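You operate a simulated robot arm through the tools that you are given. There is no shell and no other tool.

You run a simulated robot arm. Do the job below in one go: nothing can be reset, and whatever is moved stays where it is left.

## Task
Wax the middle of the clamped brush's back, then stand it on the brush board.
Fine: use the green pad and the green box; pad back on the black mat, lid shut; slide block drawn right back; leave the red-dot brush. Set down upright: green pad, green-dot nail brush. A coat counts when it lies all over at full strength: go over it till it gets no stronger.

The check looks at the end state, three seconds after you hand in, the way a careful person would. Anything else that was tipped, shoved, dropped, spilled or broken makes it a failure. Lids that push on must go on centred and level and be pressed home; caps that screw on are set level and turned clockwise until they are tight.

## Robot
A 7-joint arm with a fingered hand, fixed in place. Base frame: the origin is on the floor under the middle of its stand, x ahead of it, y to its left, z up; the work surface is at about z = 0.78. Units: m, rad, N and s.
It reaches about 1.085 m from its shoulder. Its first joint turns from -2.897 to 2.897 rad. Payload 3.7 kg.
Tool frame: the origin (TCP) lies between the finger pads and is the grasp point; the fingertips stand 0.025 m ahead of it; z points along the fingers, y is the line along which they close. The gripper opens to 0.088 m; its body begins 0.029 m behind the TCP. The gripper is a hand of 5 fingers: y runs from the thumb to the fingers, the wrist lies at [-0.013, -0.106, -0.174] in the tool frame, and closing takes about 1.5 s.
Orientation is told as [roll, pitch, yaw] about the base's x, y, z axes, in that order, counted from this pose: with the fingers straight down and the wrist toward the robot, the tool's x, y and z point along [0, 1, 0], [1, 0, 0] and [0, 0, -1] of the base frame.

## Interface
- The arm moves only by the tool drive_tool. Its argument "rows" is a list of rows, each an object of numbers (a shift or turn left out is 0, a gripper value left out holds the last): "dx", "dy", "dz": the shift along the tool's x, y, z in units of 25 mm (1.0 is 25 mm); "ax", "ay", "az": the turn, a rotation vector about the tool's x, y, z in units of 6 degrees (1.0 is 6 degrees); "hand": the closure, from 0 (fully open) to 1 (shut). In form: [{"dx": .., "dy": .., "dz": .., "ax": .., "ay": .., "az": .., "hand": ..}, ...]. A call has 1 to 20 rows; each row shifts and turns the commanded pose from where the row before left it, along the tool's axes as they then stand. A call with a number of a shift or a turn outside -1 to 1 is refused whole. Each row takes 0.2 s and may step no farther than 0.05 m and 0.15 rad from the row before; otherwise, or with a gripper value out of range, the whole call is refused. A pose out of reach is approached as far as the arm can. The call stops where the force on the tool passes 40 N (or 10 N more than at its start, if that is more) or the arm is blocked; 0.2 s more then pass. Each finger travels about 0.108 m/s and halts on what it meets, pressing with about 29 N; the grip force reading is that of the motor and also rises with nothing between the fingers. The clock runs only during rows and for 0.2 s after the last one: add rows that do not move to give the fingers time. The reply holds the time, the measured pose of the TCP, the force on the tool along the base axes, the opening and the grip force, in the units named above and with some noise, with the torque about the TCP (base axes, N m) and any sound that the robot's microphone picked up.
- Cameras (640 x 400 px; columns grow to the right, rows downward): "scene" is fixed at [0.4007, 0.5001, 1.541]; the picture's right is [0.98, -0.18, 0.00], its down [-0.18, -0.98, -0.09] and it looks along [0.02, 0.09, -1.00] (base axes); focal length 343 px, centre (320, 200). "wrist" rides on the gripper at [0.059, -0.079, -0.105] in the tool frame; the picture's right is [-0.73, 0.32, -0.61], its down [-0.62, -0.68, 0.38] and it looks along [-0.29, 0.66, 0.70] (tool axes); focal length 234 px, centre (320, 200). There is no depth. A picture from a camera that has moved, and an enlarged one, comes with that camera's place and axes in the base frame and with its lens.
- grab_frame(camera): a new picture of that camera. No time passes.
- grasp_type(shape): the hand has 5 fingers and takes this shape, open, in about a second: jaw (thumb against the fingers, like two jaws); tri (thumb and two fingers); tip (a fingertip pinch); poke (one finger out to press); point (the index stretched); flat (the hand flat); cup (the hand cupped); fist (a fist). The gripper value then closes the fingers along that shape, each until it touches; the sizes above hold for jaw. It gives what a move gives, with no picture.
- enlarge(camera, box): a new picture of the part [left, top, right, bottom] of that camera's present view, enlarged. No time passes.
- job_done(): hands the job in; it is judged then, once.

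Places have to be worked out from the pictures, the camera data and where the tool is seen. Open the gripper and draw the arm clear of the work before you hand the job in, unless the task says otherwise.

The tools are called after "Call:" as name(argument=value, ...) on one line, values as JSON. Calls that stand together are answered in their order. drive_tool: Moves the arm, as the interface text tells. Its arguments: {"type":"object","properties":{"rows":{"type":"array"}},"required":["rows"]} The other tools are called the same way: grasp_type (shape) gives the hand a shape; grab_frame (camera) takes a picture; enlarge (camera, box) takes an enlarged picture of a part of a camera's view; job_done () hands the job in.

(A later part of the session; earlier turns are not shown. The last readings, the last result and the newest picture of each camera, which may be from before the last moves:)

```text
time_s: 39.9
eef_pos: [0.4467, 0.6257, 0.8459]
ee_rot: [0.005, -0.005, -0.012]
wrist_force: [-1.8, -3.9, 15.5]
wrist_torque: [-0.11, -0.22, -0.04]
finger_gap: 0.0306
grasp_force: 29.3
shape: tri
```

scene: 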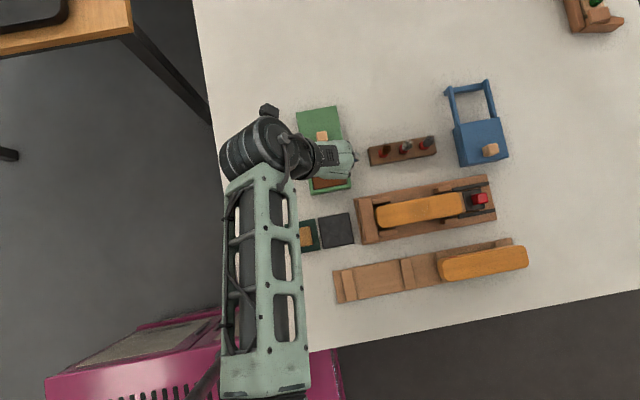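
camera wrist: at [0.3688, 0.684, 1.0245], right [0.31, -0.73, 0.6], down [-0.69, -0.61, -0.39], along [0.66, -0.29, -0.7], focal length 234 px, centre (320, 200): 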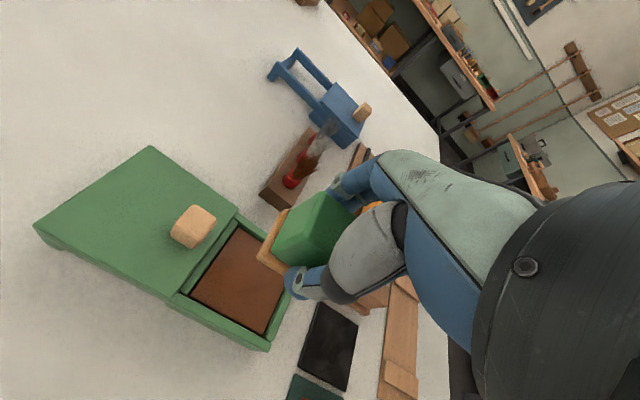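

The refill is done. I carry the pad back over the brush middle to just above contact height.

Call:
drive_tool(rows=[{"dz": -0.5}, {"dz": -0.9}, {"dz": -0.9}, {"dz": -0.7}, {"dx": -0.95}, {"dx": -0.95}, {"dx": -0.95}, {"dx": -0.95}, {"dx": -0.92}, {"dy": 0.94}, {"dy": 0.94}, {"dy": 0.94}, {"dy": 0.94}, {"dy": 0.94}, {"dy": 0.94}, {"dy": 0.94}, {"dz": 0.8}, {"dz": 0.6}, {}])

```text
time_s: 43.9
eef_pos: [0.6097, 0.5054, 0.8845]
ee_rot: [0.007, -0.003, -0.012]
wrist_force: [0.1, 0.3, -0.4]
wrist_torque: [-0.02, 0.0, -0.02]
finger_gap: 0.0297
grasp_force: 29.1
shape: tri
```

I'm just above the brush. I press lightly and stroke ±18 mm along its length, first 5 mm toward +y and then centred.

Call:
drive_tool(rows=[{"dz": 0.15}, {"dx": 0.2}, {"dy": 0.36}, {"dy": 0.36}, {"dy": -0.36}, {"dy": -0.36}, {"dy": -0.36}, {"dy": -0.36}, {"dy": 0.36}, {"dy": 0.36}, {"dx": -0.2}, {"dy": 0.36}, {"dy": 0.36}, {"dy": -0.36}, {"dy": -0.36}, {"dy": -0.36}, {"dy": -0.36}, {"dy": 0.36}, {"dy": 0.36}, {"dx": -0.1}])

```text
time_s: 48.1
eef_pos: [0.6094, 0.5024, 0.8803]
ee_rot: [0.006, -0.005, -0.013]
wrist_force: [-0.6, 3.5, 8.7]
wrist_torque: [0.1, -0.14, 0.07]
finger_gap: 0.0301
grasp_force: 28.9
shape: tri
```

Vertical force is a comfortable 9 N. I stroke along the −y side, then centred again.

Call:
drive_tool(rows=[{"dy": 0.36}, {"dy": 0.36}, {"dy": -0.36}, {"dy": -0.36}, {"dy": -0.36}, {"dy": -0.36}, {"dy": 0.36}, {"dy": 0.36}, {"dx": 0.2}, {"dy": 0.36}, {"dy": 0.36}, {"dy": -0.36}, {"dy": -0.36}, {"dy": -0.36}, {"dy": -0.36}, {"dy": 0.36}, {"dy": 0.36}, {"dx": 0.1}, {}])

```text
time_s: 52.1
eef_pos: [0.6103, 0.51, 0.8808]
ee_rot: [0.005, -0.003, -0.011]
wrist_force: [-2.1, -4.0, 8.5]
wrist_torque: [-0.1, -0.08, -0.08]
finger_gap: 0.0302
grasp_force: 29.3
shape: tri
```

I lift and go back to the wax box for a look with the scene camera.

Call:
drive_tool(rows=[{"dz": -0.4}, {"dz": -0.8}, {"dz": -0.4}, {"dy": -0.94}, {"dy": -0.94}, {"dy": -0.94}, {"dy": -0.94}, {"dy": -0.94}, {"dy": -0.94}, {"dy": -0.94}, {"dx": 0.92}, {"dx": 0.92}, {"dx": 0.92}, {"dx": 0.92}, {"dx": 0.92}, {}])

Call:
enlarge(camera="scene", box=[370, 185, 470, 235])

Call:
grab_frame(camera="wrist")

```text
time_s: 55.5
eef_pos: [0.4478, 0.6275, 0.9211]
ee_rot: [0.005, -0.002, -0.012]
wrist_force: [0.7, -0.9, -0.4]
wrist_torque: [-0.04, -0.01, 0.01]
finger_gap: 0.0298
grasp_force: 29.2
shape: tri
```

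```text
6.40 times, centred on (420, 210) of scene
camera zoom: at [0.4007, 0.5001, 1.541], right [0.98, -0.18, 0.0], down [-0.18, -0.98, -0.09], along [0.02, 0.09, -1.0], focal length 2196 px, centre (-320, 136)
```

zoom: 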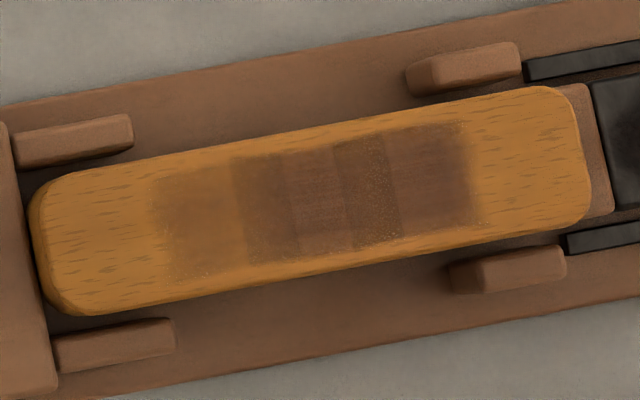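

```text
taken
camera wrist: at [0.3687, 0.6853, 1.0255], right [0.31, -0.73, 0.6], down [-0.69, -0.61, -0.39], along [0.66, -0.29, -0.7], focal length 234 px, centre (320, 200)
```

wrist: 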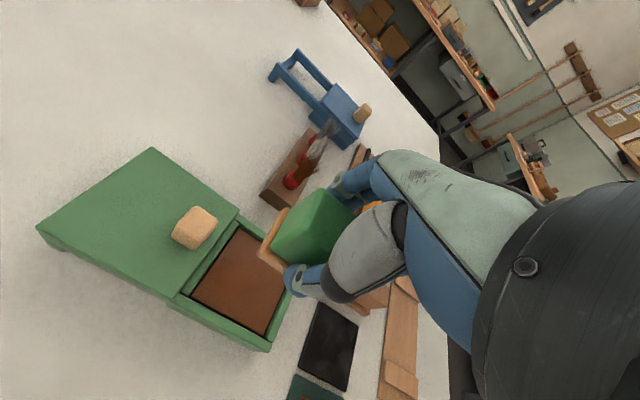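

The coat is clearly visible now, about x 0.556–0.659 and centred, but it is lighter toward −x. I reload and go over it again starting on the −x side.

Call:
drive_tool(rows=[{"dz": 0.8}, {"dz": 0.8}, {"dz": 0.8}, {"dz": 0.4}, {"dz": 0.12}, {"dz": 0.1}, {}])

```text
time_s: 57.1
eef_pos: [0.446, 0.6277, 0.8455]
ee_rot: [0.006, -0.004, -0.01]
wrist_force: [-0.4, 0.2, 1.3]
wrist_torque: [-0.03, -0.05, -0.01]
finger_gap: 0.0298
grasp_force: 29.0
shape: tri
```

Touching lightly, I press about 1 mm more and rub to refill.

Call:
drive_tool(rows=[{"dz": 0.05}, {"dy": 0.15}, {"dy": 0.15}, {"dy": -0.15}, {"dy": -0.15}, {"dy": -0.15}, {"dy": -0.15}, {"dy": 0.15}, {"dy": 0.15}, {"dx": -0.15}, {"dx": 0.15}, {}])

Call:
enlarge(camera="wrist", box=[200, 150, 400, 350])

```text
time_s: 59.7
eef_pos: [0.4464, 0.6269, 0.8451]
ee_rot: [0.006, -0.003, -0.013]
wrist_force: [-2.7, -6.7, 22.3]
wrist_torque: [-0.13, -0.3, -0.05]
finger_gap: 0.0309
grasp_force: 29.4
shape: tri
```

```text
2.00 times, centred on (300, 250) of wrist
camera zoom: at [0.3685, 0.6849, 0.949], right [0.31, -0.73, 0.6], down [-0.69, -0.61, -0.39], along [0.66, -0.29, -0.69], focal length 468 px, centre (360, 100)
```

zoom: 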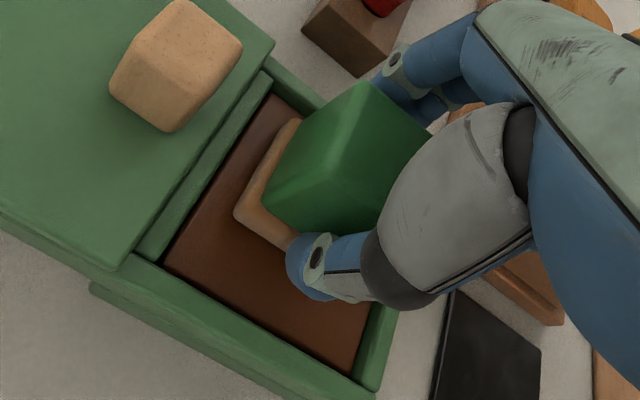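

Now I go back over the brush, arriving slightly on its −x side.

Call:
drive_tool(rows=[{"dz": -0.5}, {"dz": -0.9}, {"dz": -0.9}, {"dz": -0.7}, {"dx": -0.95}, {"dx": -0.95}, {"dx": -0.95}, {"dx": -0.95}, {"dx": -0.92}, {"dy": 0.9}, {"dy": 0.9}, {"dy": 0.9}, {"dy": 0.9}, {"dy": 0.9}, {"dy": 0.9}, {"dy": 0.8}, {"dz": 0.8}, {"dz": 0.6}, {}])

```text
time_s: 63.7
eef_pos: [0.6011, 0.5073, 0.8832]
ee_rot: [0.007, -0.002, -0.011]
wrist_force: [0.1, -0.2, -0.3]
wrist_torque: [0.01, -0.01, 0.0]
finger_gap: 0.0296
grasp_force: 29.5
shape: tri
```

I press lightly and work the −x half first, then sweep across to the +x half.

Call:
drive_tool(rows=[{"dz": 0.13}, {"dx": 0.15}, {"dy": -0.36}, {"dy": 0.36}, {"dy": 0.36}, {"dy": -0.36}, {"dy": -0.36}, {"dx": -0.15}, {"dy": 0.36}, {"dy": 0.36}, {"dy": -0.36}, {"dy": -0.36}, {"dx": -0.15}, {"dy": 0.36}, {"dy": 0.36}, {"dy": 0.36}, {"dy": 0.36}, {"dx": 0.15}, {"dy": -0.36}, {"dy": -0.36}])

```text
time_s: 67.9
eef_pos: [0.6089, 0.5063, 0.8817]
ee_rot: [0.006, -0.005, -0.015]
wrist_force: [4.8, -0.9, 12.8]
wrist_torque: [-0.02, -0.48, 0.0]
finger_gap: 0.0303
grasp_force: 28.6
shape: tri
```

Force is about 13 N. I do another full set of strokes on both halves.

Call:
drive_tool(rows=[{"dy": -0.36}, {"dy": -0.36}, {"dx": 0.15}, {"dy": 0.36}, {"dy": 0.36}, {"dy": 0.36}, {"dy": 0.36}, {"dx": -0.15}, {"dy": -0.36}, {"dy": -0.36}, {"dy": -0.36}, {"dy": -0.36}, {"dx": -0.15}, {"dy": 0.36}, {"dy": 0.36}, {"dy": 0.36}, {"dy": 0.36}, {"dx": 0.15}, {"dy": -0.36}, {"dy": -0.36}])

Call:
enlarge(camera="wrist", box=[160, 150, 400, 390])

```text
time_s: 72.1
eef_pos: [0.6096, 0.5061, 0.8808]
ee_rot: [0.006, -0.005, -0.011]
wrist_force: [5.0, -0.4, 13.4]
wrist_torque: [0.02, -0.51, 0.01]
finger_gap: 0.03
grasp_force: 29.4
shape: tri
```

```text
1.67 times, centred on (280, 270) of wrist
camera zoom: at [0.5315, 0.5649, 0.9857], right [0.31, -0.73, 0.6], down [-0.69, -0.61, -0.39], along [0.66, -0.29, -0.69], focal length 390 px, centre (387, 83)
```

zoom: 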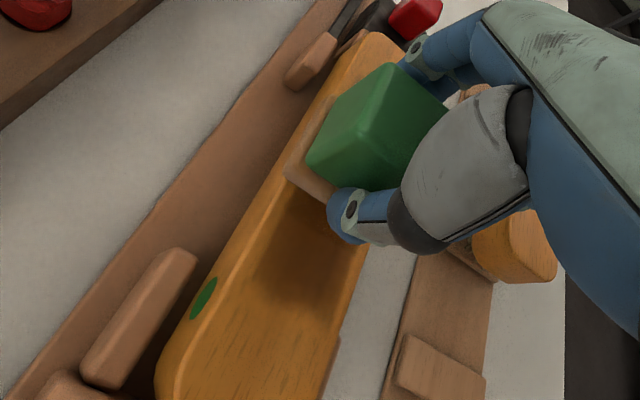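

I lift and return to the wax box to look at the coat.

Call:
drive_tool(rows=[{"dz": -0.4}, {"dz": -0.8}, {"dz": -0.4}, {"dy": -0.94}, {"dy": -0.94}, {"dy": -0.94}, {"dy": -0.94}, {"dy": -0.94}, {"dy": -0.94}, {"dy": -0.92}, {"dx": 0.95}, {"dx": 0.95}, {"dx": 0.95}, {"dx": 0.95}, {"dx": 0.92}, {}])

Call:
enlarge(camera="scene", box=[370, 185, 470, 235])

Call:
enlarge(camera="scene", box=[400, 190, 450, 225])

```text
time_s: 75.5
eef_pos: [0.4455, 0.6273, 0.9201]
ee_rot: [0.004, -0.003, -0.011]
wrist_force: [-0.8, -0.1, -0.6]
wrist_torque: [0.01, 0.02, 0.02]
finger_gap: 0.0298
grasp_force: 28.5
shape: tri
```

```text
6.40 times, centred on (420, 210) of scene
camera zoom: at [0.4007, 0.5001, 1.541], right [0.98, -0.18, 0.0], down [-0.18, -0.98, -0.09], along [0.02, 0.09, -1.0], focal length 2196 px, centre (-320, 136)
```

zoom: 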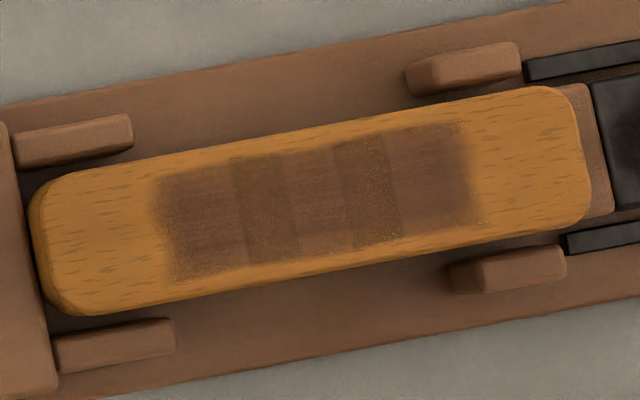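

```text
11.43 times, centred on (425, 208) of scene
camera zoom: at [0.4007, 0.5001, 1.541], right [0.98, -0.18, 0.0], down [-0.18, -0.98, -0.09], along [0.02, 0.09, -1.0], focal length 3921 px, centre (-880, 114)
```

zoom: 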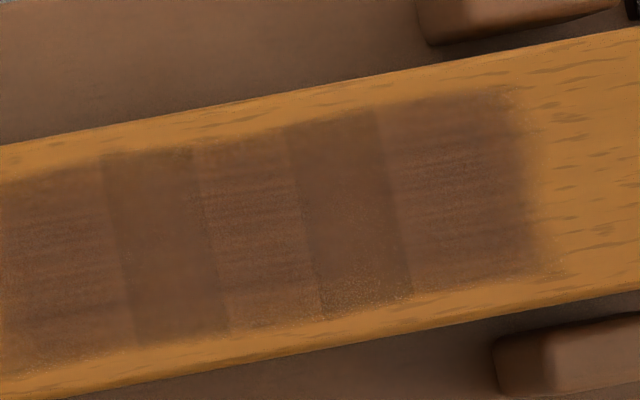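

The coat now looks near even from about x=0.556 to 0.659, with slight band differences. I reload and go over it once more to confirm it gets no stronger.

Call:
drive_tool(rows=[{"dz": 0.8}, {"dz": 0.8}, {"dz": 0.8}, {"dz": 0.4}, {"dz": 0.12}, {"dz": 0.08}, {}])

```text
time_s: 77.1
eef_pos: [0.4454, 0.628, 0.8454]
ee_rot: [0.005, -0.003, -0.013]
wrist_force: [0.5, 0.4, -0.2]
wrist_torque: [0.02, -0.02, 0.02]
finger_gap: 0.0298
grasp_force: 29.6
shape: tri
```

Just above contact, so I press about 1.5 mm and rub to refill.

Call:
drive_tool(rows=[{"dz": 0.07}, {"dy": 0.15}, {"dy": 0.15}, {"dy": -0.15}, {"dy": -0.15}, {"dy": -0.15}, {"dy": -0.15}, {"dy": 0.15}, {"dy": 0.15}, {"dx": -0.15}, {"dx": 0.15}, {}])

```text
time_s: 79.7
eef_pos: [0.4468, 0.6258, 0.8443]
ee_rot: [0.006, -0.004, -0.012]
wrist_force: [-2.7, -6.2, 19.4]
wrist_torque: [-0.14, -0.27, -0.06]
finger_gap: 0.0308
grasp_force: 28.5
shape: tri
```

The felt is refilled. I return over the brush middle.

Call:
drive_tool(rows=[{"dz": -0.5}, {"dz": -0.9}, {"dz": -0.9}, {"dz": -0.7}, {"dx": -0.95}, {"dx": -0.95}, {"dx": -0.95}, {"dx": -0.95}, {"dx": -0.92}, {"dy": 0.94}, {"dy": 0.94}, {"dy": 0.94}, {"dy": 0.94}, {"dy": 0.94}, {"dy": 0.94}, {"dy": 0.88}, {"dz": 0.8}, {"dz": 0.6}, {}])

```text
time_s: 83.7
eef_pos: [0.6076, 0.5072, 0.8825]
ee_rot: [0.005, -0.004, -0.013]
wrist_force: [0.2, -0.6, -0.1]
wrist_torque: [-0.01, 0.01, 0.05]
finger_gap: 0.03
grasp_force: 29.1
shape: tri
```

I press lightly and stroke the full patch in three lanes.

Call:
drive_tool(rows=[{"dz": 0.12}, {"dy": -0.36}, {"dy": -0.36}, {"dx": 0.15}, {"dy": 0.36}, {"dy": 0.36}, {"dy": 0.36}, {"dy": 0.36}, {"dx": -0.15}, {"dy": -0.36}, {"dy": -0.36}, {"dy": -0.36}, {"dy": -0.36}, {"dx": -0.15}, {"dy": 0.36}, {"dy": 0.36}, {"dy": 0.36}, {"dy": 0.36}, {"dx": 0.15}, {"dy": -0.36}])

Call:
drive_tool(rows=[{"dy": -0.36}, {"dy": -0.36}, {"dy": -0.36}, {"dx": 0.15}, {"dy": 0.36}, {"dy": 0.36}, {"dy": 0.36}, {"dy": 0.36}, {"dx": -0.3}, {"dy": -0.36}, {"dy": -0.36}, {"dy": -0.36}, {"dy": -0.36}, {"dx": 0.15}, {"dy": 0.36}, {"dy": 0.36}, {"dy": 0.36}, {"dy": 0.36}, {"dy": -0.36}, {"dy": -0.36}])

```text
time_s: 87.9
eef_pos: [0.6178, 0.5055, 0.881]
ee_rot: [0.007, -0.006, -0.015]
wrist_force: [5.9, 0.3, 11.9]
wrist_torque: [0.04, -0.45, 0.02]
finger_gap: 0.0299
grasp_force: 29.1
shape: tri
```

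```text
time_s: 92.1
eef_pos: [0.6075, 0.5058, 0.8798]
ee_rot: [0.004, -0.007, -0.014]
wrist_force: [5.4, -0.4, 13.8]
wrist_torque: [0.02, -0.48, 0.02]
finger_gap: 0.0299
grasp_force: 29.0
shape: tri
```

I lift away toward the wax box to compare the coat with the last view.

Call:
drive_tool(rows=[{"dz": -0.4}, {"dz": -0.8}, {"dz": -0.4}, {"dy": -0.94}, {"dy": -0.94}, {"dy": -0.94}, {"dy": -0.94}, {"dy": -0.94}, {"dy": -0.94}, {"dy": -0.84}, {"dx": 0.95}, {"dx": 0.95}, {"dx": 0.95}, {"dx": 0.95}, {"dx": 0.95}, {}])

Call:
enlarge(camera="scene", box=[370, 185, 470, 235])

Call:
enlarge(camera="scene", box=[400, 190, 450, 225])

```text
time_s: 95.5
eef_pos: [0.4469, 0.629, 0.9211]
ee_rot: [0.003, -0.004, -0.012]
wrist_force: [-0.9, -0.7, -0.3]
wrist_torque: [-0.02, -0.01, 0.03]
finger_gap: 0.0298
grasp_force: 29.3
shape: tri
```

```text
6.40 times, centred on (420, 210) of scene
camera zoom: at [0.4007, 0.5001, 1.541], right [0.98, -0.18, 0.0], down [-0.18, -0.98, -0.09], along [0.02, 0.09, -1.0], focal length 2196 px, centre (-320, 136)
```

zoom: 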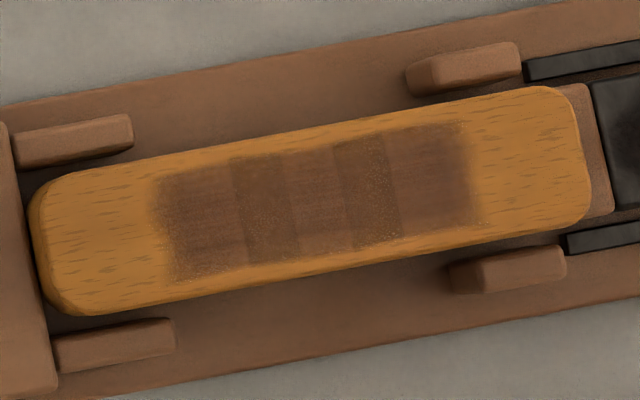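

```text
11.43 times, centred on (425, 208) of scene
camera zoom: at [0.4007, 0.5001, 1.541], right [0.98, -0.18, 0.0], down [-0.18, -0.98, -0.09], along [0.02, 0.09, -1.0], focal length 3921 px, centre (-880, 114)
```

zoom: 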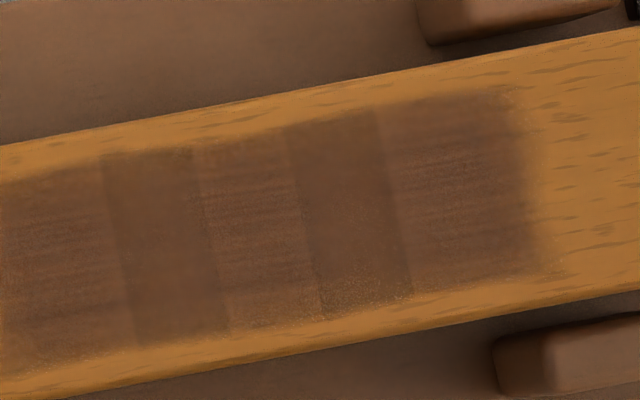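

The coat looks the same as after the previous pass, so it seems saturated. I check the −x end of the patch closely before putting the pad away.

Call:
enlarge(camera="scene", box=[385, 195, 425, 230])

Call:
enlarge(camera="scene", box=[415, 185, 455, 220])

```text
11.43 times, centred on (405, 212) of scene
camera zoom: at [0.4007, 0.5001, 1.541], right [0.98, -0.18, 0.0], down [-0.18, -0.98, -0.09], along [0.02, 0.09, -1.0], focal length 3921 px, centre (-651, 57)
```

zoom: 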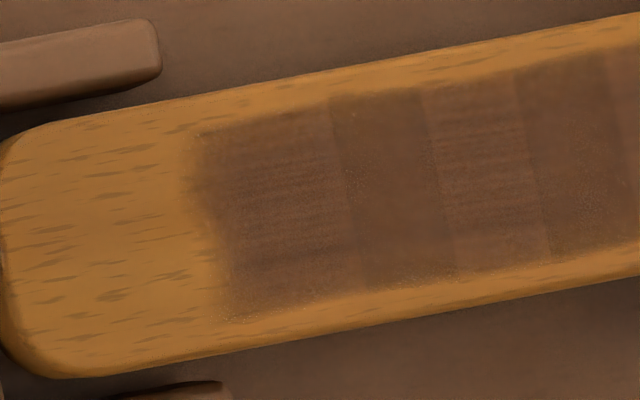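

```text
11.43 times, centred on (435, 202) of scene
camera zoom: at [0.4007, 0.5001, 1.541], right [0.98, -0.18, 0.0], down [-0.18, -0.98, -0.09], along [0.02, 0.09, -1.0], focal length 3921 px, centre (-994, 171)
```

zoom: 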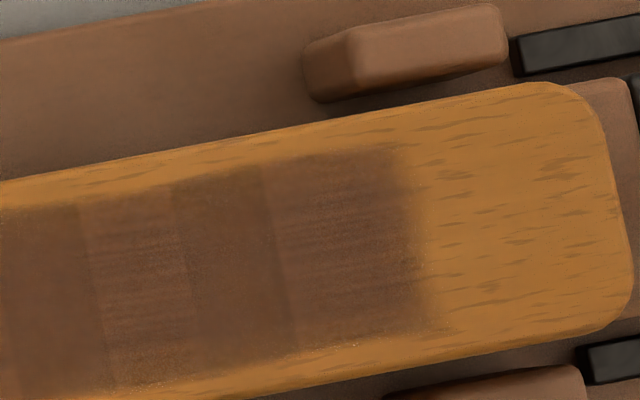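

The coat is even, shown as three overlapping patches spanning the stretch between the cheeks, and it did not change with the last load. I turn back to yaw 90 and carry the pad above the black mat.

Call:
drive_tool(rows=[{"az": -1}, {"az": -1}, {"az": -1}, {"az": -1}, {"az": -1}, {"az": -1}, {"az": -1}, {"az": -1}, {"az": -1}, {"az": -1}, {"az": -1}, {"az": -1}, {"az": -1}, {"az": -1}, {"az": -1}, {}])

Call:
drive_tool(rows=[{"dy": -0.9}, {"dy": -0.9}, {"dy": -0.9}, {"dy": -0.9}, {"dy": -0.9}, {"dy": -0.88, "dx": 0.26}, {"dz": 0.9}, {"dz": 0.9}, {"dz": 0.9}, {}])

Call:
grab_frame(camera="wrist")

Call:
enlarge(camera="wrist", box=[200, 150, 400, 350])

```text
time_s: 98.9
eef_pos: [0.4486, 0.6286, 0.9218]
ee_rot: [-0.005, -0.005, 1.557]
wrist_force: [-0.2, 0.4, -0.9]
wrist_torque: [-0.03, 0.05, -0.02]
finger_gap: 0.0298
grasp_force: 29.3
shape: tri
```

```text
time_s: 101.1
eef_pos: [0.4388, 0.4941, 0.852]
ee_rot: [-0.004, -0.005, 1.558]
wrist_force: [0.1, -0.9, -0.3]
wrist_torque: [0.0, 0.03, 0.03]
finger_gap: 0.0299
grasp_force: 29.2
shape: tri
```

```text
taken
camera wrist: at [0.3796, 0.414, 0.9564], right [0.73, 0.31, 0.61], down [0.62, -0.69, -0.38], along [0.3, 0.66, -0.69], focal length 234 px, centre (320, 200)
```

wrist: 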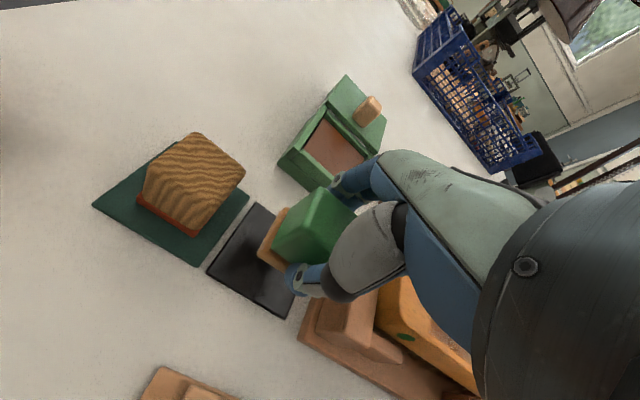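

```text
2.00 times, centred on (300, 250) of wrist
camera zoom: at [0.3796, 0.414, 0.9564], right [0.73, 0.31, 0.61], down [0.62, -0.69, -0.38], along [0.3, 0.66, -0.69], focal length 468 px, centre (360, 100)
```

zoom: 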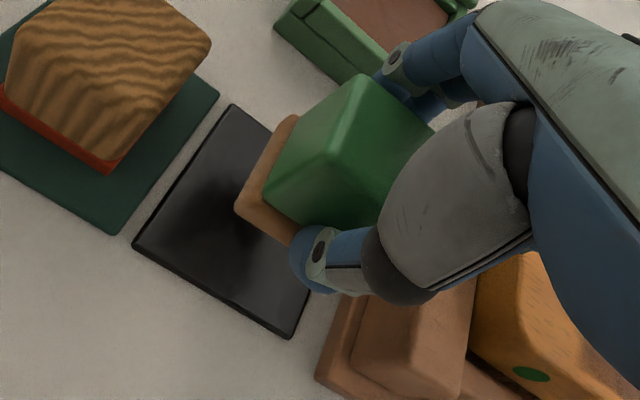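

I'm over the black mat in the same place as at pickup, so I lower slowly to the pickup height.

Call:
drive_tool(rows=[{"dz": 0.4}, {"dz": 0.4}, {"dz": 0.2}, {"dz": 0.1}, {"dz": 0.08}, {}])

```text
time_s: 102.5
eef_pos: [0.4405, 0.4932, 0.8242]
ee_rot: [-0.003, -0.005, 1.558]
wrist_force: [-0.2, 0.5, 0.0]
wrist_torque: [0.01, 0.0, 0.01]
finger_gap: 0.0297
grasp_force: 28.9
shape: tri
```

No contact yet at z=0.824. I go down in 1 mm steps.

Call:
drive_tool(rows=[{"dz": 0.04}, {"dz": 0.04}, {"dz": 0.04}, {}])

```text
time_s: 103.5
eef_pos: [0.4398, 0.4944, 0.82]
ee_rot: [-0.004, -0.005, 1.558]
wrist_force: [1.1, 0.0, 1.8]
wrist_torque: [0.08, 0.01, 0.0]
finger_gap: 0.0298
grasp_force: 29.3
shape: tri
```

The pad touches the mat with about 2 N at z=0.820, the same as at pickup. I open the hand gradually.

Call:
drive_tool(rows=[{"hand": 0.6}, {"hand": 0.45}, {"hand": 0.3}, {"hand": 0.15}, {"hand": 0.0}, {}, {}, {}])

Call:
enlarge(camera="wrist", box=[200, 150, 400, 350])

```text
time_s: 105.3
eef_pos: [0.4401, 0.4934, 0.8199]
ee_rot: [-0.003, -0.006, 1.56]
wrist_force: [-0.5, -0.4, -0.4]
wrist_torque: [0.0, 0.0, 0.04]
finger_gap: 0.0876
grasp_force: 0.0
shape: tri
```

```text
2.00 times, centred on (300, 250) of wrist
camera zoom: at [0.3801, 0.4143, 0.9245], right [0.73, 0.31, 0.61], down [0.62, -0.69, -0.38], along [0.3, 0.66, -0.69], focal length 468 px, centre (360, 100)
```

zoom: 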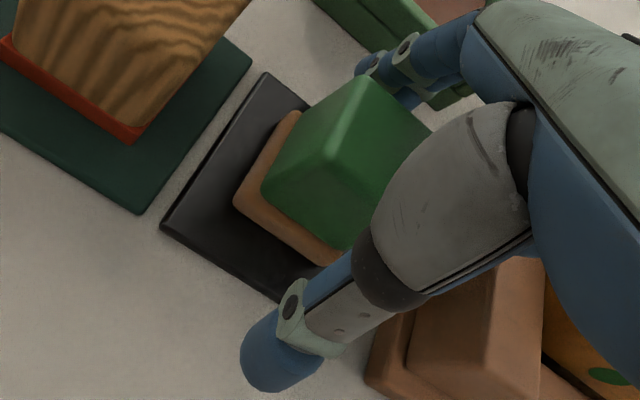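

The pad stands upright on the mat and the fingers are clear. I rise straight up, move over the lid knob at about (0.442, 0.693), and look.

Call:
drive_tool(rows=[{"dz": -0.5}, {"dz": -0.9}, {"dz": -0.9}, {"dz": -0.9}, {"dz": -0.8}, {"dy": 0.95}, {"dy": 0.95}, {"dy": 0.95}, {"dy": 0.95}, {"dy": 0.95}, {"dy": 0.95}, {"dy": 0.95}, {"dy": 0.95}, {"dy": 0.35, "dx": 0.05}, {}])

Call:
grab_frame(camera="wrist")

Call:
enlarge(camera="wrist", box=[200, 150, 400, 350])

Call:
grab_frame(camera="scene")

```text
time_s: 108.5
eef_pos: [0.4417, 0.6929, 0.9219]
ee_rot: [-0.003, -0.005, 1.559]
wrist_force: [-0.2, -0.3, 0.3]
wrist_torque: [-0.01, 0.0, -0.01]
finger_gap: 0.088
grasp_force: 0.0
shape: tri
```

```text
taken
camera wrist: at [0.3813, 0.6128, 1.0253], right [0.73, 0.31, 0.61], down [0.62, -0.69, -0.38], along [0.3, 0.66, -0.69], focal length 234 px, centre (320, 200)
```

wrist: 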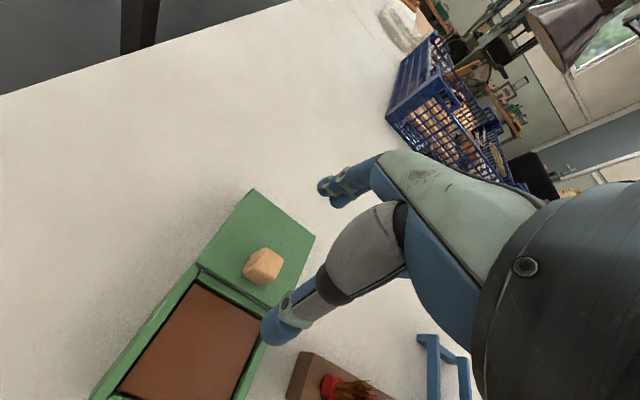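

```text
2.00 times, centred on (300, 250) of wrist
camera zoom: at [0.3813, 0.6128, 1.0253], right [0.73, 0.31, 0.61], down [0.62, -0.69, -0.38], along [0.3, 0.66, -0.69], focal length 468 px, centre (360, 100)
```

zoom: 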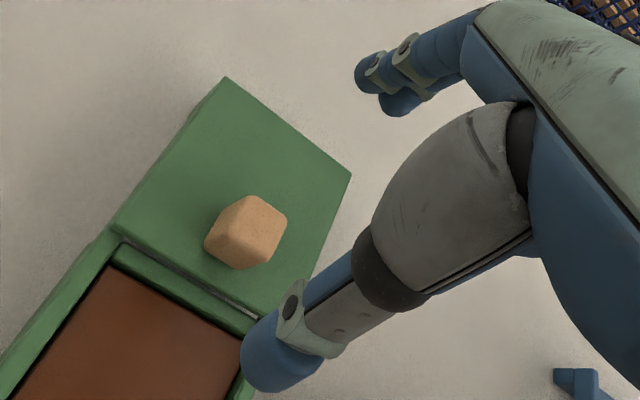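

```text
taken
```

scene: 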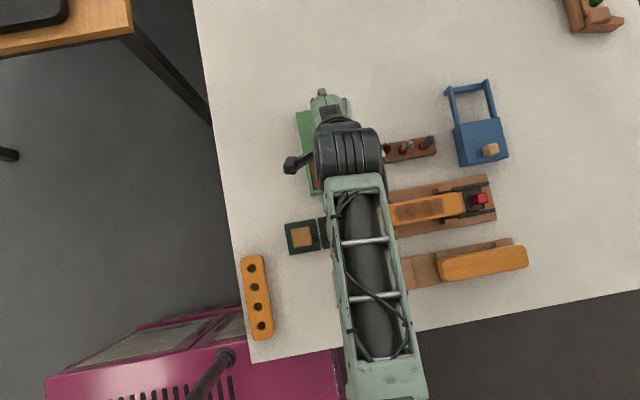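

I put the knob's centre at (0.443, 0.693), right under the TCP, and the lid top at z≈0.815. I descend to z≈0.848, keeping the fingertips about 8 mm above the lid, and close on the knob.

Call:
drive_tool(rows=[{"dz": 0.8}, {"dz": 0.8}, {"dz": 0.7}, {"dz": 0.4}, {"dz": 0.24}, {}])

Call:
enlarge(camera="wrist", box=[200, 150, 400, 350])

```text
time_s: 109.9
eef_pos: [0.4405, 0.6921, 0.8477]
ee_rot: [-0.005, -0.006, 1.559]
wrist_force: [0.6, 0.1, 0.0]
wrist_torque: [-0.01, 0.0, -0.02]
finger_gap: 0.0878
grasp_force: 0.1
shape: tri
```

```text
2.00 times, centred on (300, 250) of wrist
camera zoom: at [0.3815, 0.6132, 0.9517], right [0.73, 0.31, 0.61], down [0.62, -0.69, -0.38], along [0.3, 0.66, -0.69], focal length 468 px, centre (360, 100)
```

zoom: 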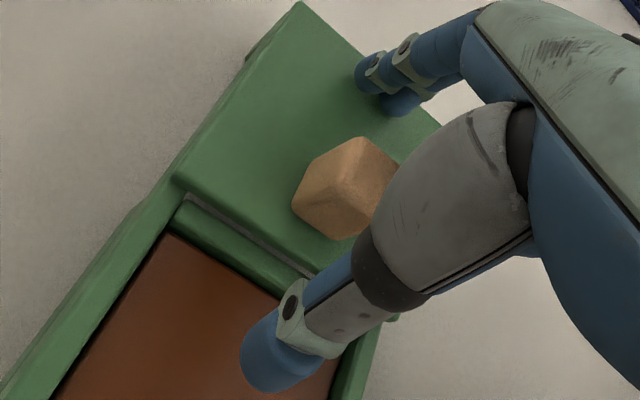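

The knob is between the thumb and fingers, so I close gradually.

Call:
drive_tool(rows=[{"hand": 0.3}, {"hand": 0.5}, {"hand": 0.65}, {"hand": 0.8}, {"hand": 1.0}, {}, {}, {}, {}])

Call:
enlarge(camera="wrist", box=[200, 150, 400, 350])

```text
time_s: 111.9
eef_pos: [0.4401, 0.6943, 0.8476]
ee_rot: [-0.005, -0.007, 1.557]
wrist_force: [-1.0, -1.7, 3.4]
wrist_torque: [-0.13, 0.06, 0.01]
finger_gap: 0.0167
grasp_force: 28.8
shape: tri
```

```text
2.00 times, centred on (300, 250) of wrist
camera zoom: at [0.3814, 0.6132, 0.9521], right [0.73, 0.31, 0.61], down [0.62, -0.69, -0.38], along [0.3, 0.66, -0.69], focal length 468 px, centre (360, 100)
```

zoom: 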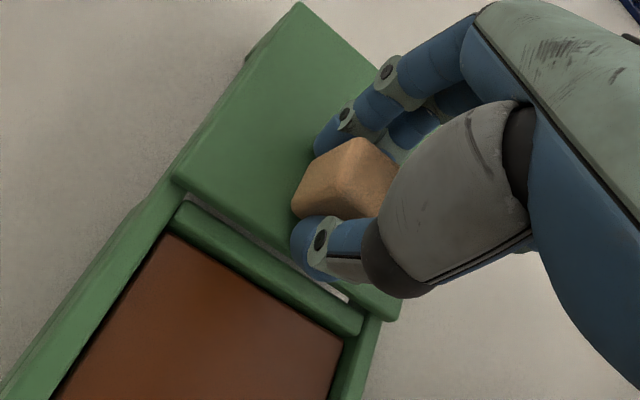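

The knob is gripped. I slide the lid toward −y in small steps and watch the force.

Call:
drive_tool(rows=[{"dy": -0.2}, {"dy": -0.3, "dx": -0.005}, {"dy": -0.3, "dx": -0.005}, {"dy": -0.3, "dx": -0.005}, {}])

Call:
enlarge(camera="wrist", box=[200, 150, 400, 350])

```text
time_s: 113.1
eef_pos: [0.4413, 0.6662, 0.8486]
ee_rot: [-0.005, -0.004, 1.56]
wrist_force: [0.9, -0.8, 9.2]
wrist_torque: [-0.2, -0.02, -0.04]
finger_gap: 0.0168
grasp_force: 28.4
shape: tri
```

```text
2.00 times, centred on (300, 250) of wrist
camera zoom: at [0.3812, 0.5859, 0.952], right [0.73, 0.31, 0.61], down [0.62, -0.69, -0.39], along [0.3, 0.66, -0.69], focal length 468 px, centre (360, 100)
```

zoom: 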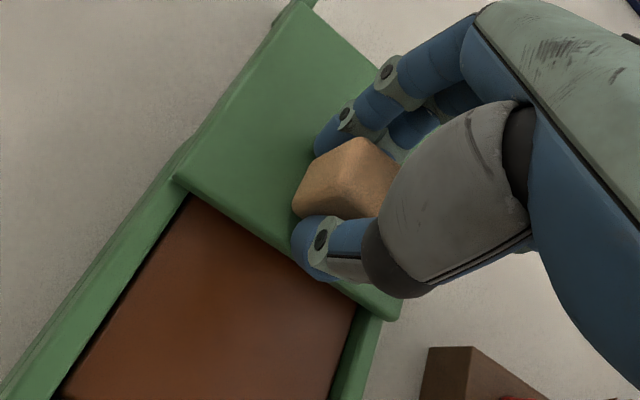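

The lid is sliding with the knob at low force. I continue about 45 mm and then check.

Call:
drive_tool(rows=[{"dy": -0.3, "dx": -0.005}, {"dy": -0.3, "dx": -0.005}, {"dy": -0.3, "dx": -0.005}, {"dy": -0.3, "dx": -0.005}, {"dy": -0.3, "dx": -0.005}, {"dy": -0.3, "dx": -0.005}, {}])

Call:
grab_frame(camera="wrist")

Call:
enlarge(camera="wrist", box=[200, 150, 400, 350])

```text
time_s: 114.7
eef_pos: [0.4405, 0.6197, 0.8477]
ee_rot: [-0.004, -0.005, 1.557]
wrist_force: [-0.6, 0.1, 12.4]
wrist_torque: [-0.24, 0.07, 0.01]
finger_gap: 0.0171
grasp_force: 28.7
shape: tri
```

```text
taken
camera wrist: at [0.3813, 0.5406, 0.9519], right [0.73, 0.31, 0.61], down [0.62, -0.69, -0.38], along [0.3, 0.66, -0.69], focal length 234 px, centre (320, 200)
```

wrist: 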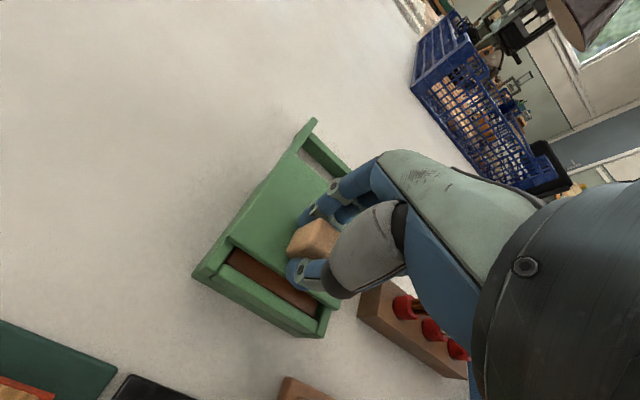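

```text
2.00 times, centred on (300, 250) of wrist
camera zoom: at [0.3813, 0.5406, 0.9519], right [0.73, 0.31, 0.61], down [0.62, -0.69, -0.38], along [0.3, 0.66, -0.69], focal length 468 px, centre (360, 100)
```

zoom: 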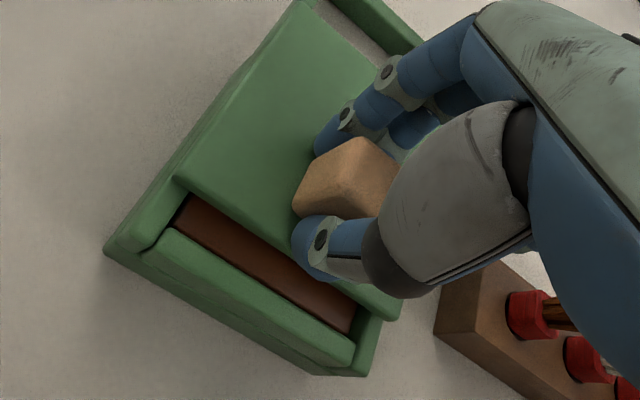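

About 15–20 mm of wax still shows. I continue in smaller steps until it meets its stop.

Call:
drive_tool(rows=[{"dy": -0.2, "dx": -0.004}, {"dy": -0.2, "dx": -0.004}, {"dy": -0.15, "dx": -0.003}, {}])

Call:
enlarge(camera="wrist", box=[200, 150, 400, 350])

```text
time_s: 115.7
eef_pos: [0.4404, 0.6061, 0.8476]
ee_rot: [-0.004, -0.007, 1.558]
wrist_force: [-3.1, 0.6, 20.2]
wrist_torque: [-0.33, 0.17, 0.03]
finger_gap: 0.0169
grasp_force: 29.1
shape: tri
```

```text
2.00 times, centred on (300, 250) of wrist
camera zoom: at [0.3816, 0.5266, 0.9517], right [0.73, 0.31, 0.61], down [0.62, -0.69, -0.39], along [0.3, 0.66, -0.69], focal length 468 px, centre (360, 100)
```

zoom: 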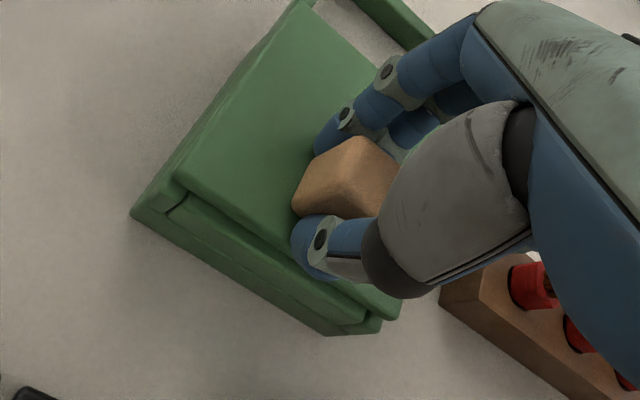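

The wax is covered and the lid is part-way over the front wall. I ease the downward push by 1 mm and continue to the stop.

Call:
drive_tool(rows=[{"dz": -0.04}, {"dy": -0.12}, {"dy": -0.12}, {}])

Call:
enlarge(camera="wrist", box=[200, 150, 400, 350])

```text
time_s: 116.7
eef_pos: [0.4405, 0.6025, 0.8476]
ee_rot: [-0.004, -0.005, 1.558]
wrist_force: [-0.2, 8.8, 7.5]
wrist_torque: [0.23, 0.03, -0.04]
finger_gap: 0.017
grasp_force: 28.4
shape: tri
```

```text
2.00 times, centred on (300, 250) of wrist
camera zoom: at [0.3815, 0.5212, 0.9519], right [0.73, 0.31, 0.61], down [0.62, -0.69, -0.38], along [0.3, 0.66, -0.69], focal length 468 px, centre (360, 100)
```

zoom: 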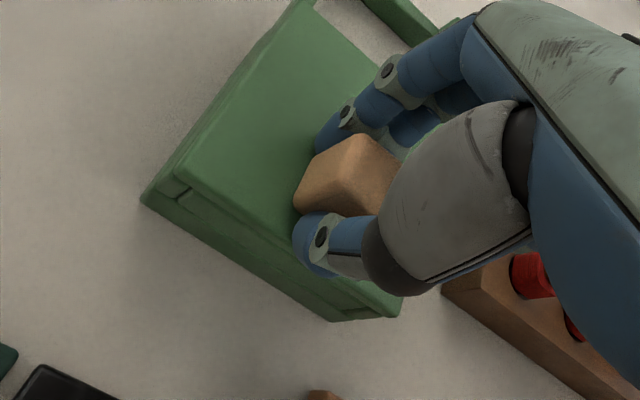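

The −y motion now meets about 9 N, so the lid is likely at its stop. I check the box position with the scene camera to make sure it wasn't shoved.

Call:
enlarge(camera="scene", box=[270, 100, 390, 220])

Call:
enlarge(camera="scene", box=[290, 170, 430, 260])

```text
3.33 times, centred on (330, 160) of scene
camera zoom: at [0.4007, 0.5001, 1.541], right [0.98, -0.18, 0.0], down [-0.18, -0.98, -0.09], along [0.02, 0.09, -1.0], focal length 1144 px, centre (287, 333)
```

zoom: 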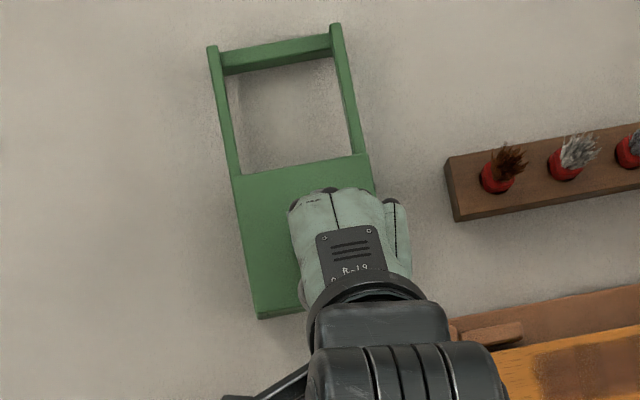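

```text
4.44 times, centred on (360, 215) of scene
camera zoom: at [0.4007, 0.5001, 1.541], right [0.98, -0.18, 0.0], down [-0.18, -0.98, -0.09], along [0.02, 0.09, -1.0], focal length 1525 px, centre (142, 133)
```

zoom: 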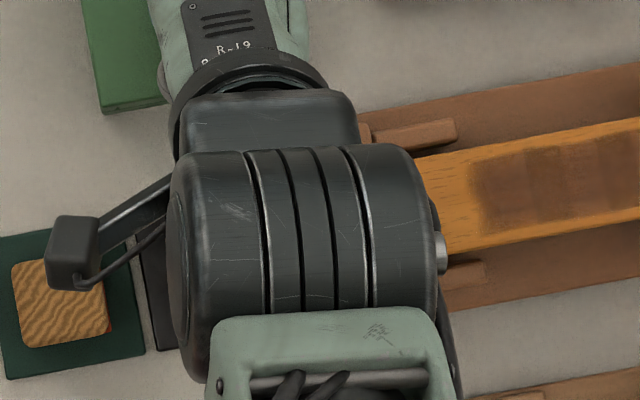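

The box front corner is where it was at the start. I look closer at the lid's front edge to see whether it is fully home.

Call:
enlarge(camera="wrist", box=[220, 210, 350, 330])

Call:
enlarge(camera="scene", box=[290, 140, 360, 200])

Call:
enlarge(camera="scene", box=[430, 70, 520, 175])

```text
3.33 times, centred on (285, 270) of wrist
camera zoom: at [0.3815, 0.5212, 0.9519], right [0.73, 0.31, 0.61], down [0.62, -0.69, -0.38], along [0.3, 0.66, -0.69], focal length 781 px, centre (437, -33)
```

zoom: 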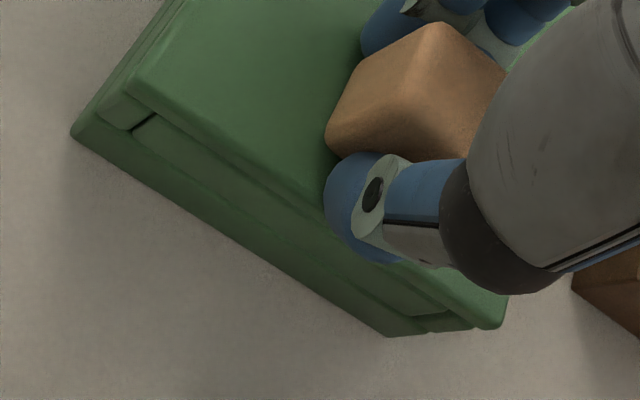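

```text
6.67 times, centred on (325, 170) of scene
camera zoom: at [0.4007, 0.5001, 1.541], right [0.98, -0.18, 0.0], down [-0.18, -0.98, -0.09], along [0.02, 0.09, -1.0], focal length 2287 px, centre (287, 400)
```

zoom: 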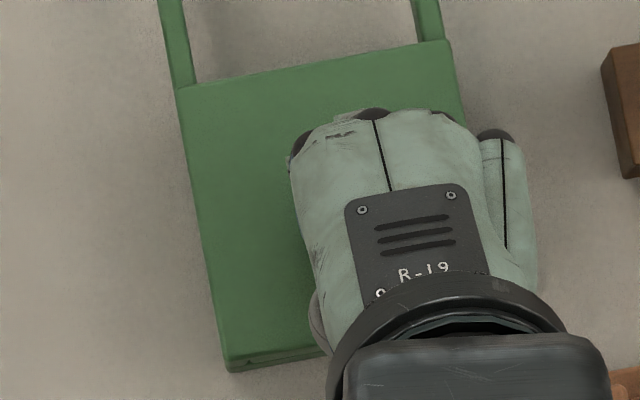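

```text
3.81 times, centred on (475, 122) of scene
camera zoom: at [0.4007, 0.5001, 1.541], right [0.98, -0.18, 0.0], down [-0.18, -0.98, -0.09], along [0.02, 0.09, -1.0], focal length 1307 px, centre (-270, 495)
```

zoom: 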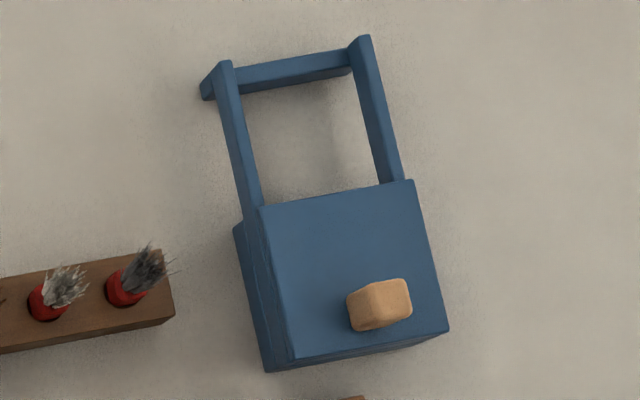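

The lid front looks flush with the box front, as on the closed blue box. I give one small extra push of 1.5 mm to confirm it is against its stop.

Call:
drive_tool(rows=[{"dy": -0.03}, {"dy": -0.03}, {}])

Call:
enlarge(camera="scene", box=[290, 140, 360, 200])

```text
time_s: 117.5
eef_pos: [0.4405, 0.5988, 0.8485]
ee_rot: [-0.003, -0.006, 1.559]
wrist_force: [2.9, 14.2, 5.9]
wrist_torque: [0.51, -0.05, -0.05]
finger_gap: 0.0169
grasp_force: 29.0
shape: tri
```

```text
6.67 times, centred on (325, 170) of scene
camera zoom: at [0.4007, 0.5001, 1.541], right [0.98, -0.18, 0.0], down [-0.18, -0.98, -0.09], along [0.02, 0.09, -1.0], focal length 2287 px, centre (287, 400)
```

zoom: 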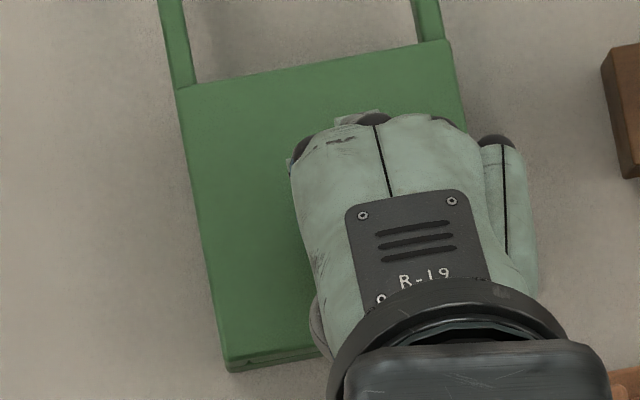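

The force rose to 14 N while the lid and box stayed put, so the lid is shut against its stop. I relax, open the hand and lift away.

Call:
drive_tool(rows=[{"dy": 0.1}, {"hand": 0.75}, {"hand": 0.6}, {"hand": 0.45}, {"hand": 0.3}, {"hand": 0.1}, {"hand": 0.0}, {}, {}, {"dz": -0.5}, {"dz": -0.9}, {"dz": -0.9}, {"dz": -0.7}, {}])

Call:
grab_frame(camera="wrist")

Call:
grab_frame(camera="scene")

```text
time_s: 120.5
eef_pos: [0.4411, 0.6011, 0.9237]
ee_rot: [-0.003, -0.005, 1.559]
wrist_force: [-0.3, 0.1, 0.0]
wrist_torque: [-0.01, 0.0, 0.01]
finger_gap: 0.0879
grasp_force: 0.0
shape: tri
```

```text
taken
camera wrist: at [0.3807, 0.5212, 1.0277], right [0.73, 0.31, 0.61], down [0.62, -0.69, -0.38], along [0.3, 0.66, -0.69], focal length 234 px, centre (320, 200)
```

wrist: 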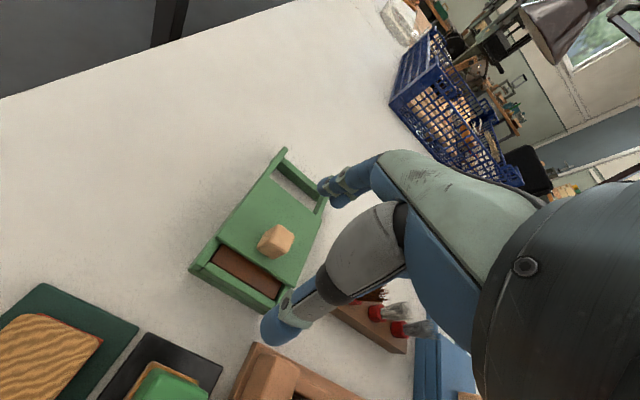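

```text
taken
```

scene: 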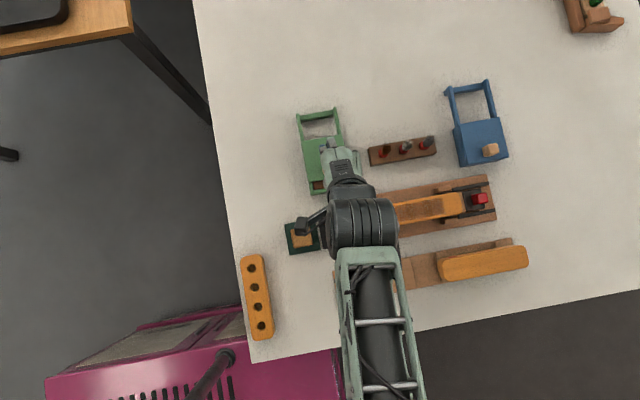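

The lid crept back about 20 mm during release, because the thumb pushed the knob as the fingers let go. I'll push it shut without gripping: close the hand into a pinch on the +y side of the knob and push −y. First I move to y≈0.685 and close.

Call:
drive_tool(rows=[{"dy": 0.85, "hand": 0.3}, {"dy": 0.85, "hand": 0.6}, {"dy": 0.85, "hand": 1.0}, {"dy": 0.85}, {}, {}, {}, {}, {}, {}])

Call:
grab_frame(camera="wrist")

Call:
enlarge(camera="wrist", box=[180, 150, 400, 370])

```text
time_s: 122.7
eef_pos: [0.4412, 0.6859, 0.9239]
ee_rot: [-0.003, -0.005, 1.558]
wrist_force: [0.0, 0.0, -0.1]
wrist_torque: [0.03, 0.02, 0.0]
finger_gap: 0.0
grasp_force: 29.3
shape: tri
```

```text
taken
camera wrist: at [0.3824, 0.6064, 1.0279], right [0.73, 0.31, 0.61], down [0.62, -0.69, -0.38], along [0.3, 0.66, -0.69], focal length 234 px, centre (320, 200)
```

wrist: 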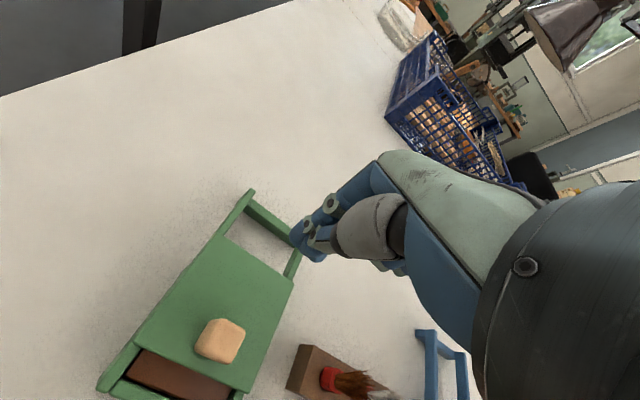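

```text
1.82 times, centred on (290, 260) of wrist
camera zoom: at [0.3824, 0.6064, 1.0279], right [0.73, 0.31, 0.61], down [0.62, -0.69, -0.38], along [0.3, 0.66, -0.69], focal length 426 px, centre (374, 91)
```

zoom: 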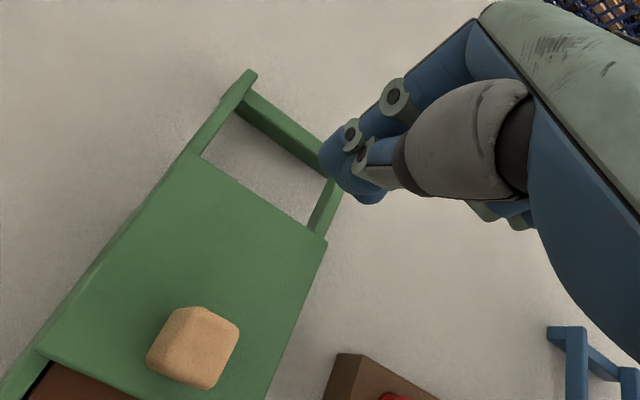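

The hand is pinched shut, with the knob ahead at y≈0.628. I lower behind the knob, keeping the tips roughly 10 mm above the lid.

Call:
drive_tool(rows=[{"dz": 0.8}, {"dz": 0.8}, {"dz": 0.7}, {"dz": 0.4}, {"dz": 0.2}, {}])

Call:
enlarge(camera="wrist", box=[180, 150, 400, 370])

```text
time_s: 124.1
eef_pos: [0.4414, 0.6866, 0.8498]
ee_rot: [-0.003, -0.004, 1.56]
wrist_force: [0.3, -0.5, 0.0]
wrist_torque: [0.0, -0.02, -0.02]
finger_gap: 0.0002
grasp_force: 29.0
shape: tri
```

```text
1.82 times, centred on (290, 260) of wrist
camera zoom: at [0.3824, 0.6069, 0.955], right [0.73, 0.31, 0.61], down [0.62, -0.69, -0.38], along [0.3, 0.66, -0.69], focal length 426 px, centre (374, 91)
```

zoom: 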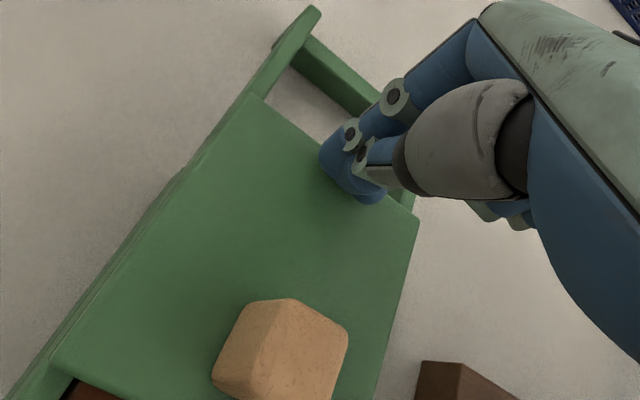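

Clear behind the knob. I move −y in small steps to meet it and push.

Call:
drive_tool(rows=[{"dy": -0.3}, {"dy": -0.3}, {"dy": -0.3}, {"dy": -0.2}, {}])

Call:
enlarge(camera="wrist", box=[180, 150, 400, 370])

```text
time_s: 125.3
eef_pos: [0.4415, 0.66, 0.8516]
ee_rot: [-0.002, -0.005, 1.558]
wrist_force: [-0.4, 0.1, -0.2]
wrist_torque: [-0.01, 0.01, 0.0]
finger_gap: 0.0002
grasp_force: 28.2
shape: tri
```

```text
1.82 times, centred on (290, 260) of wrist
camera zoom: at [0.3823, 0.5791, 0.9551], right [0.73, 0.31, 0.61], down [0.62, -0.69, -0.38], along [0.3, 0.66, -0.69], focal length 426 px, centre (374, 91)
```

zoom: 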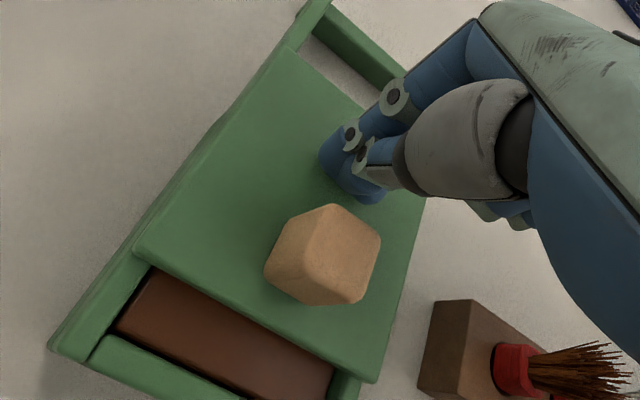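

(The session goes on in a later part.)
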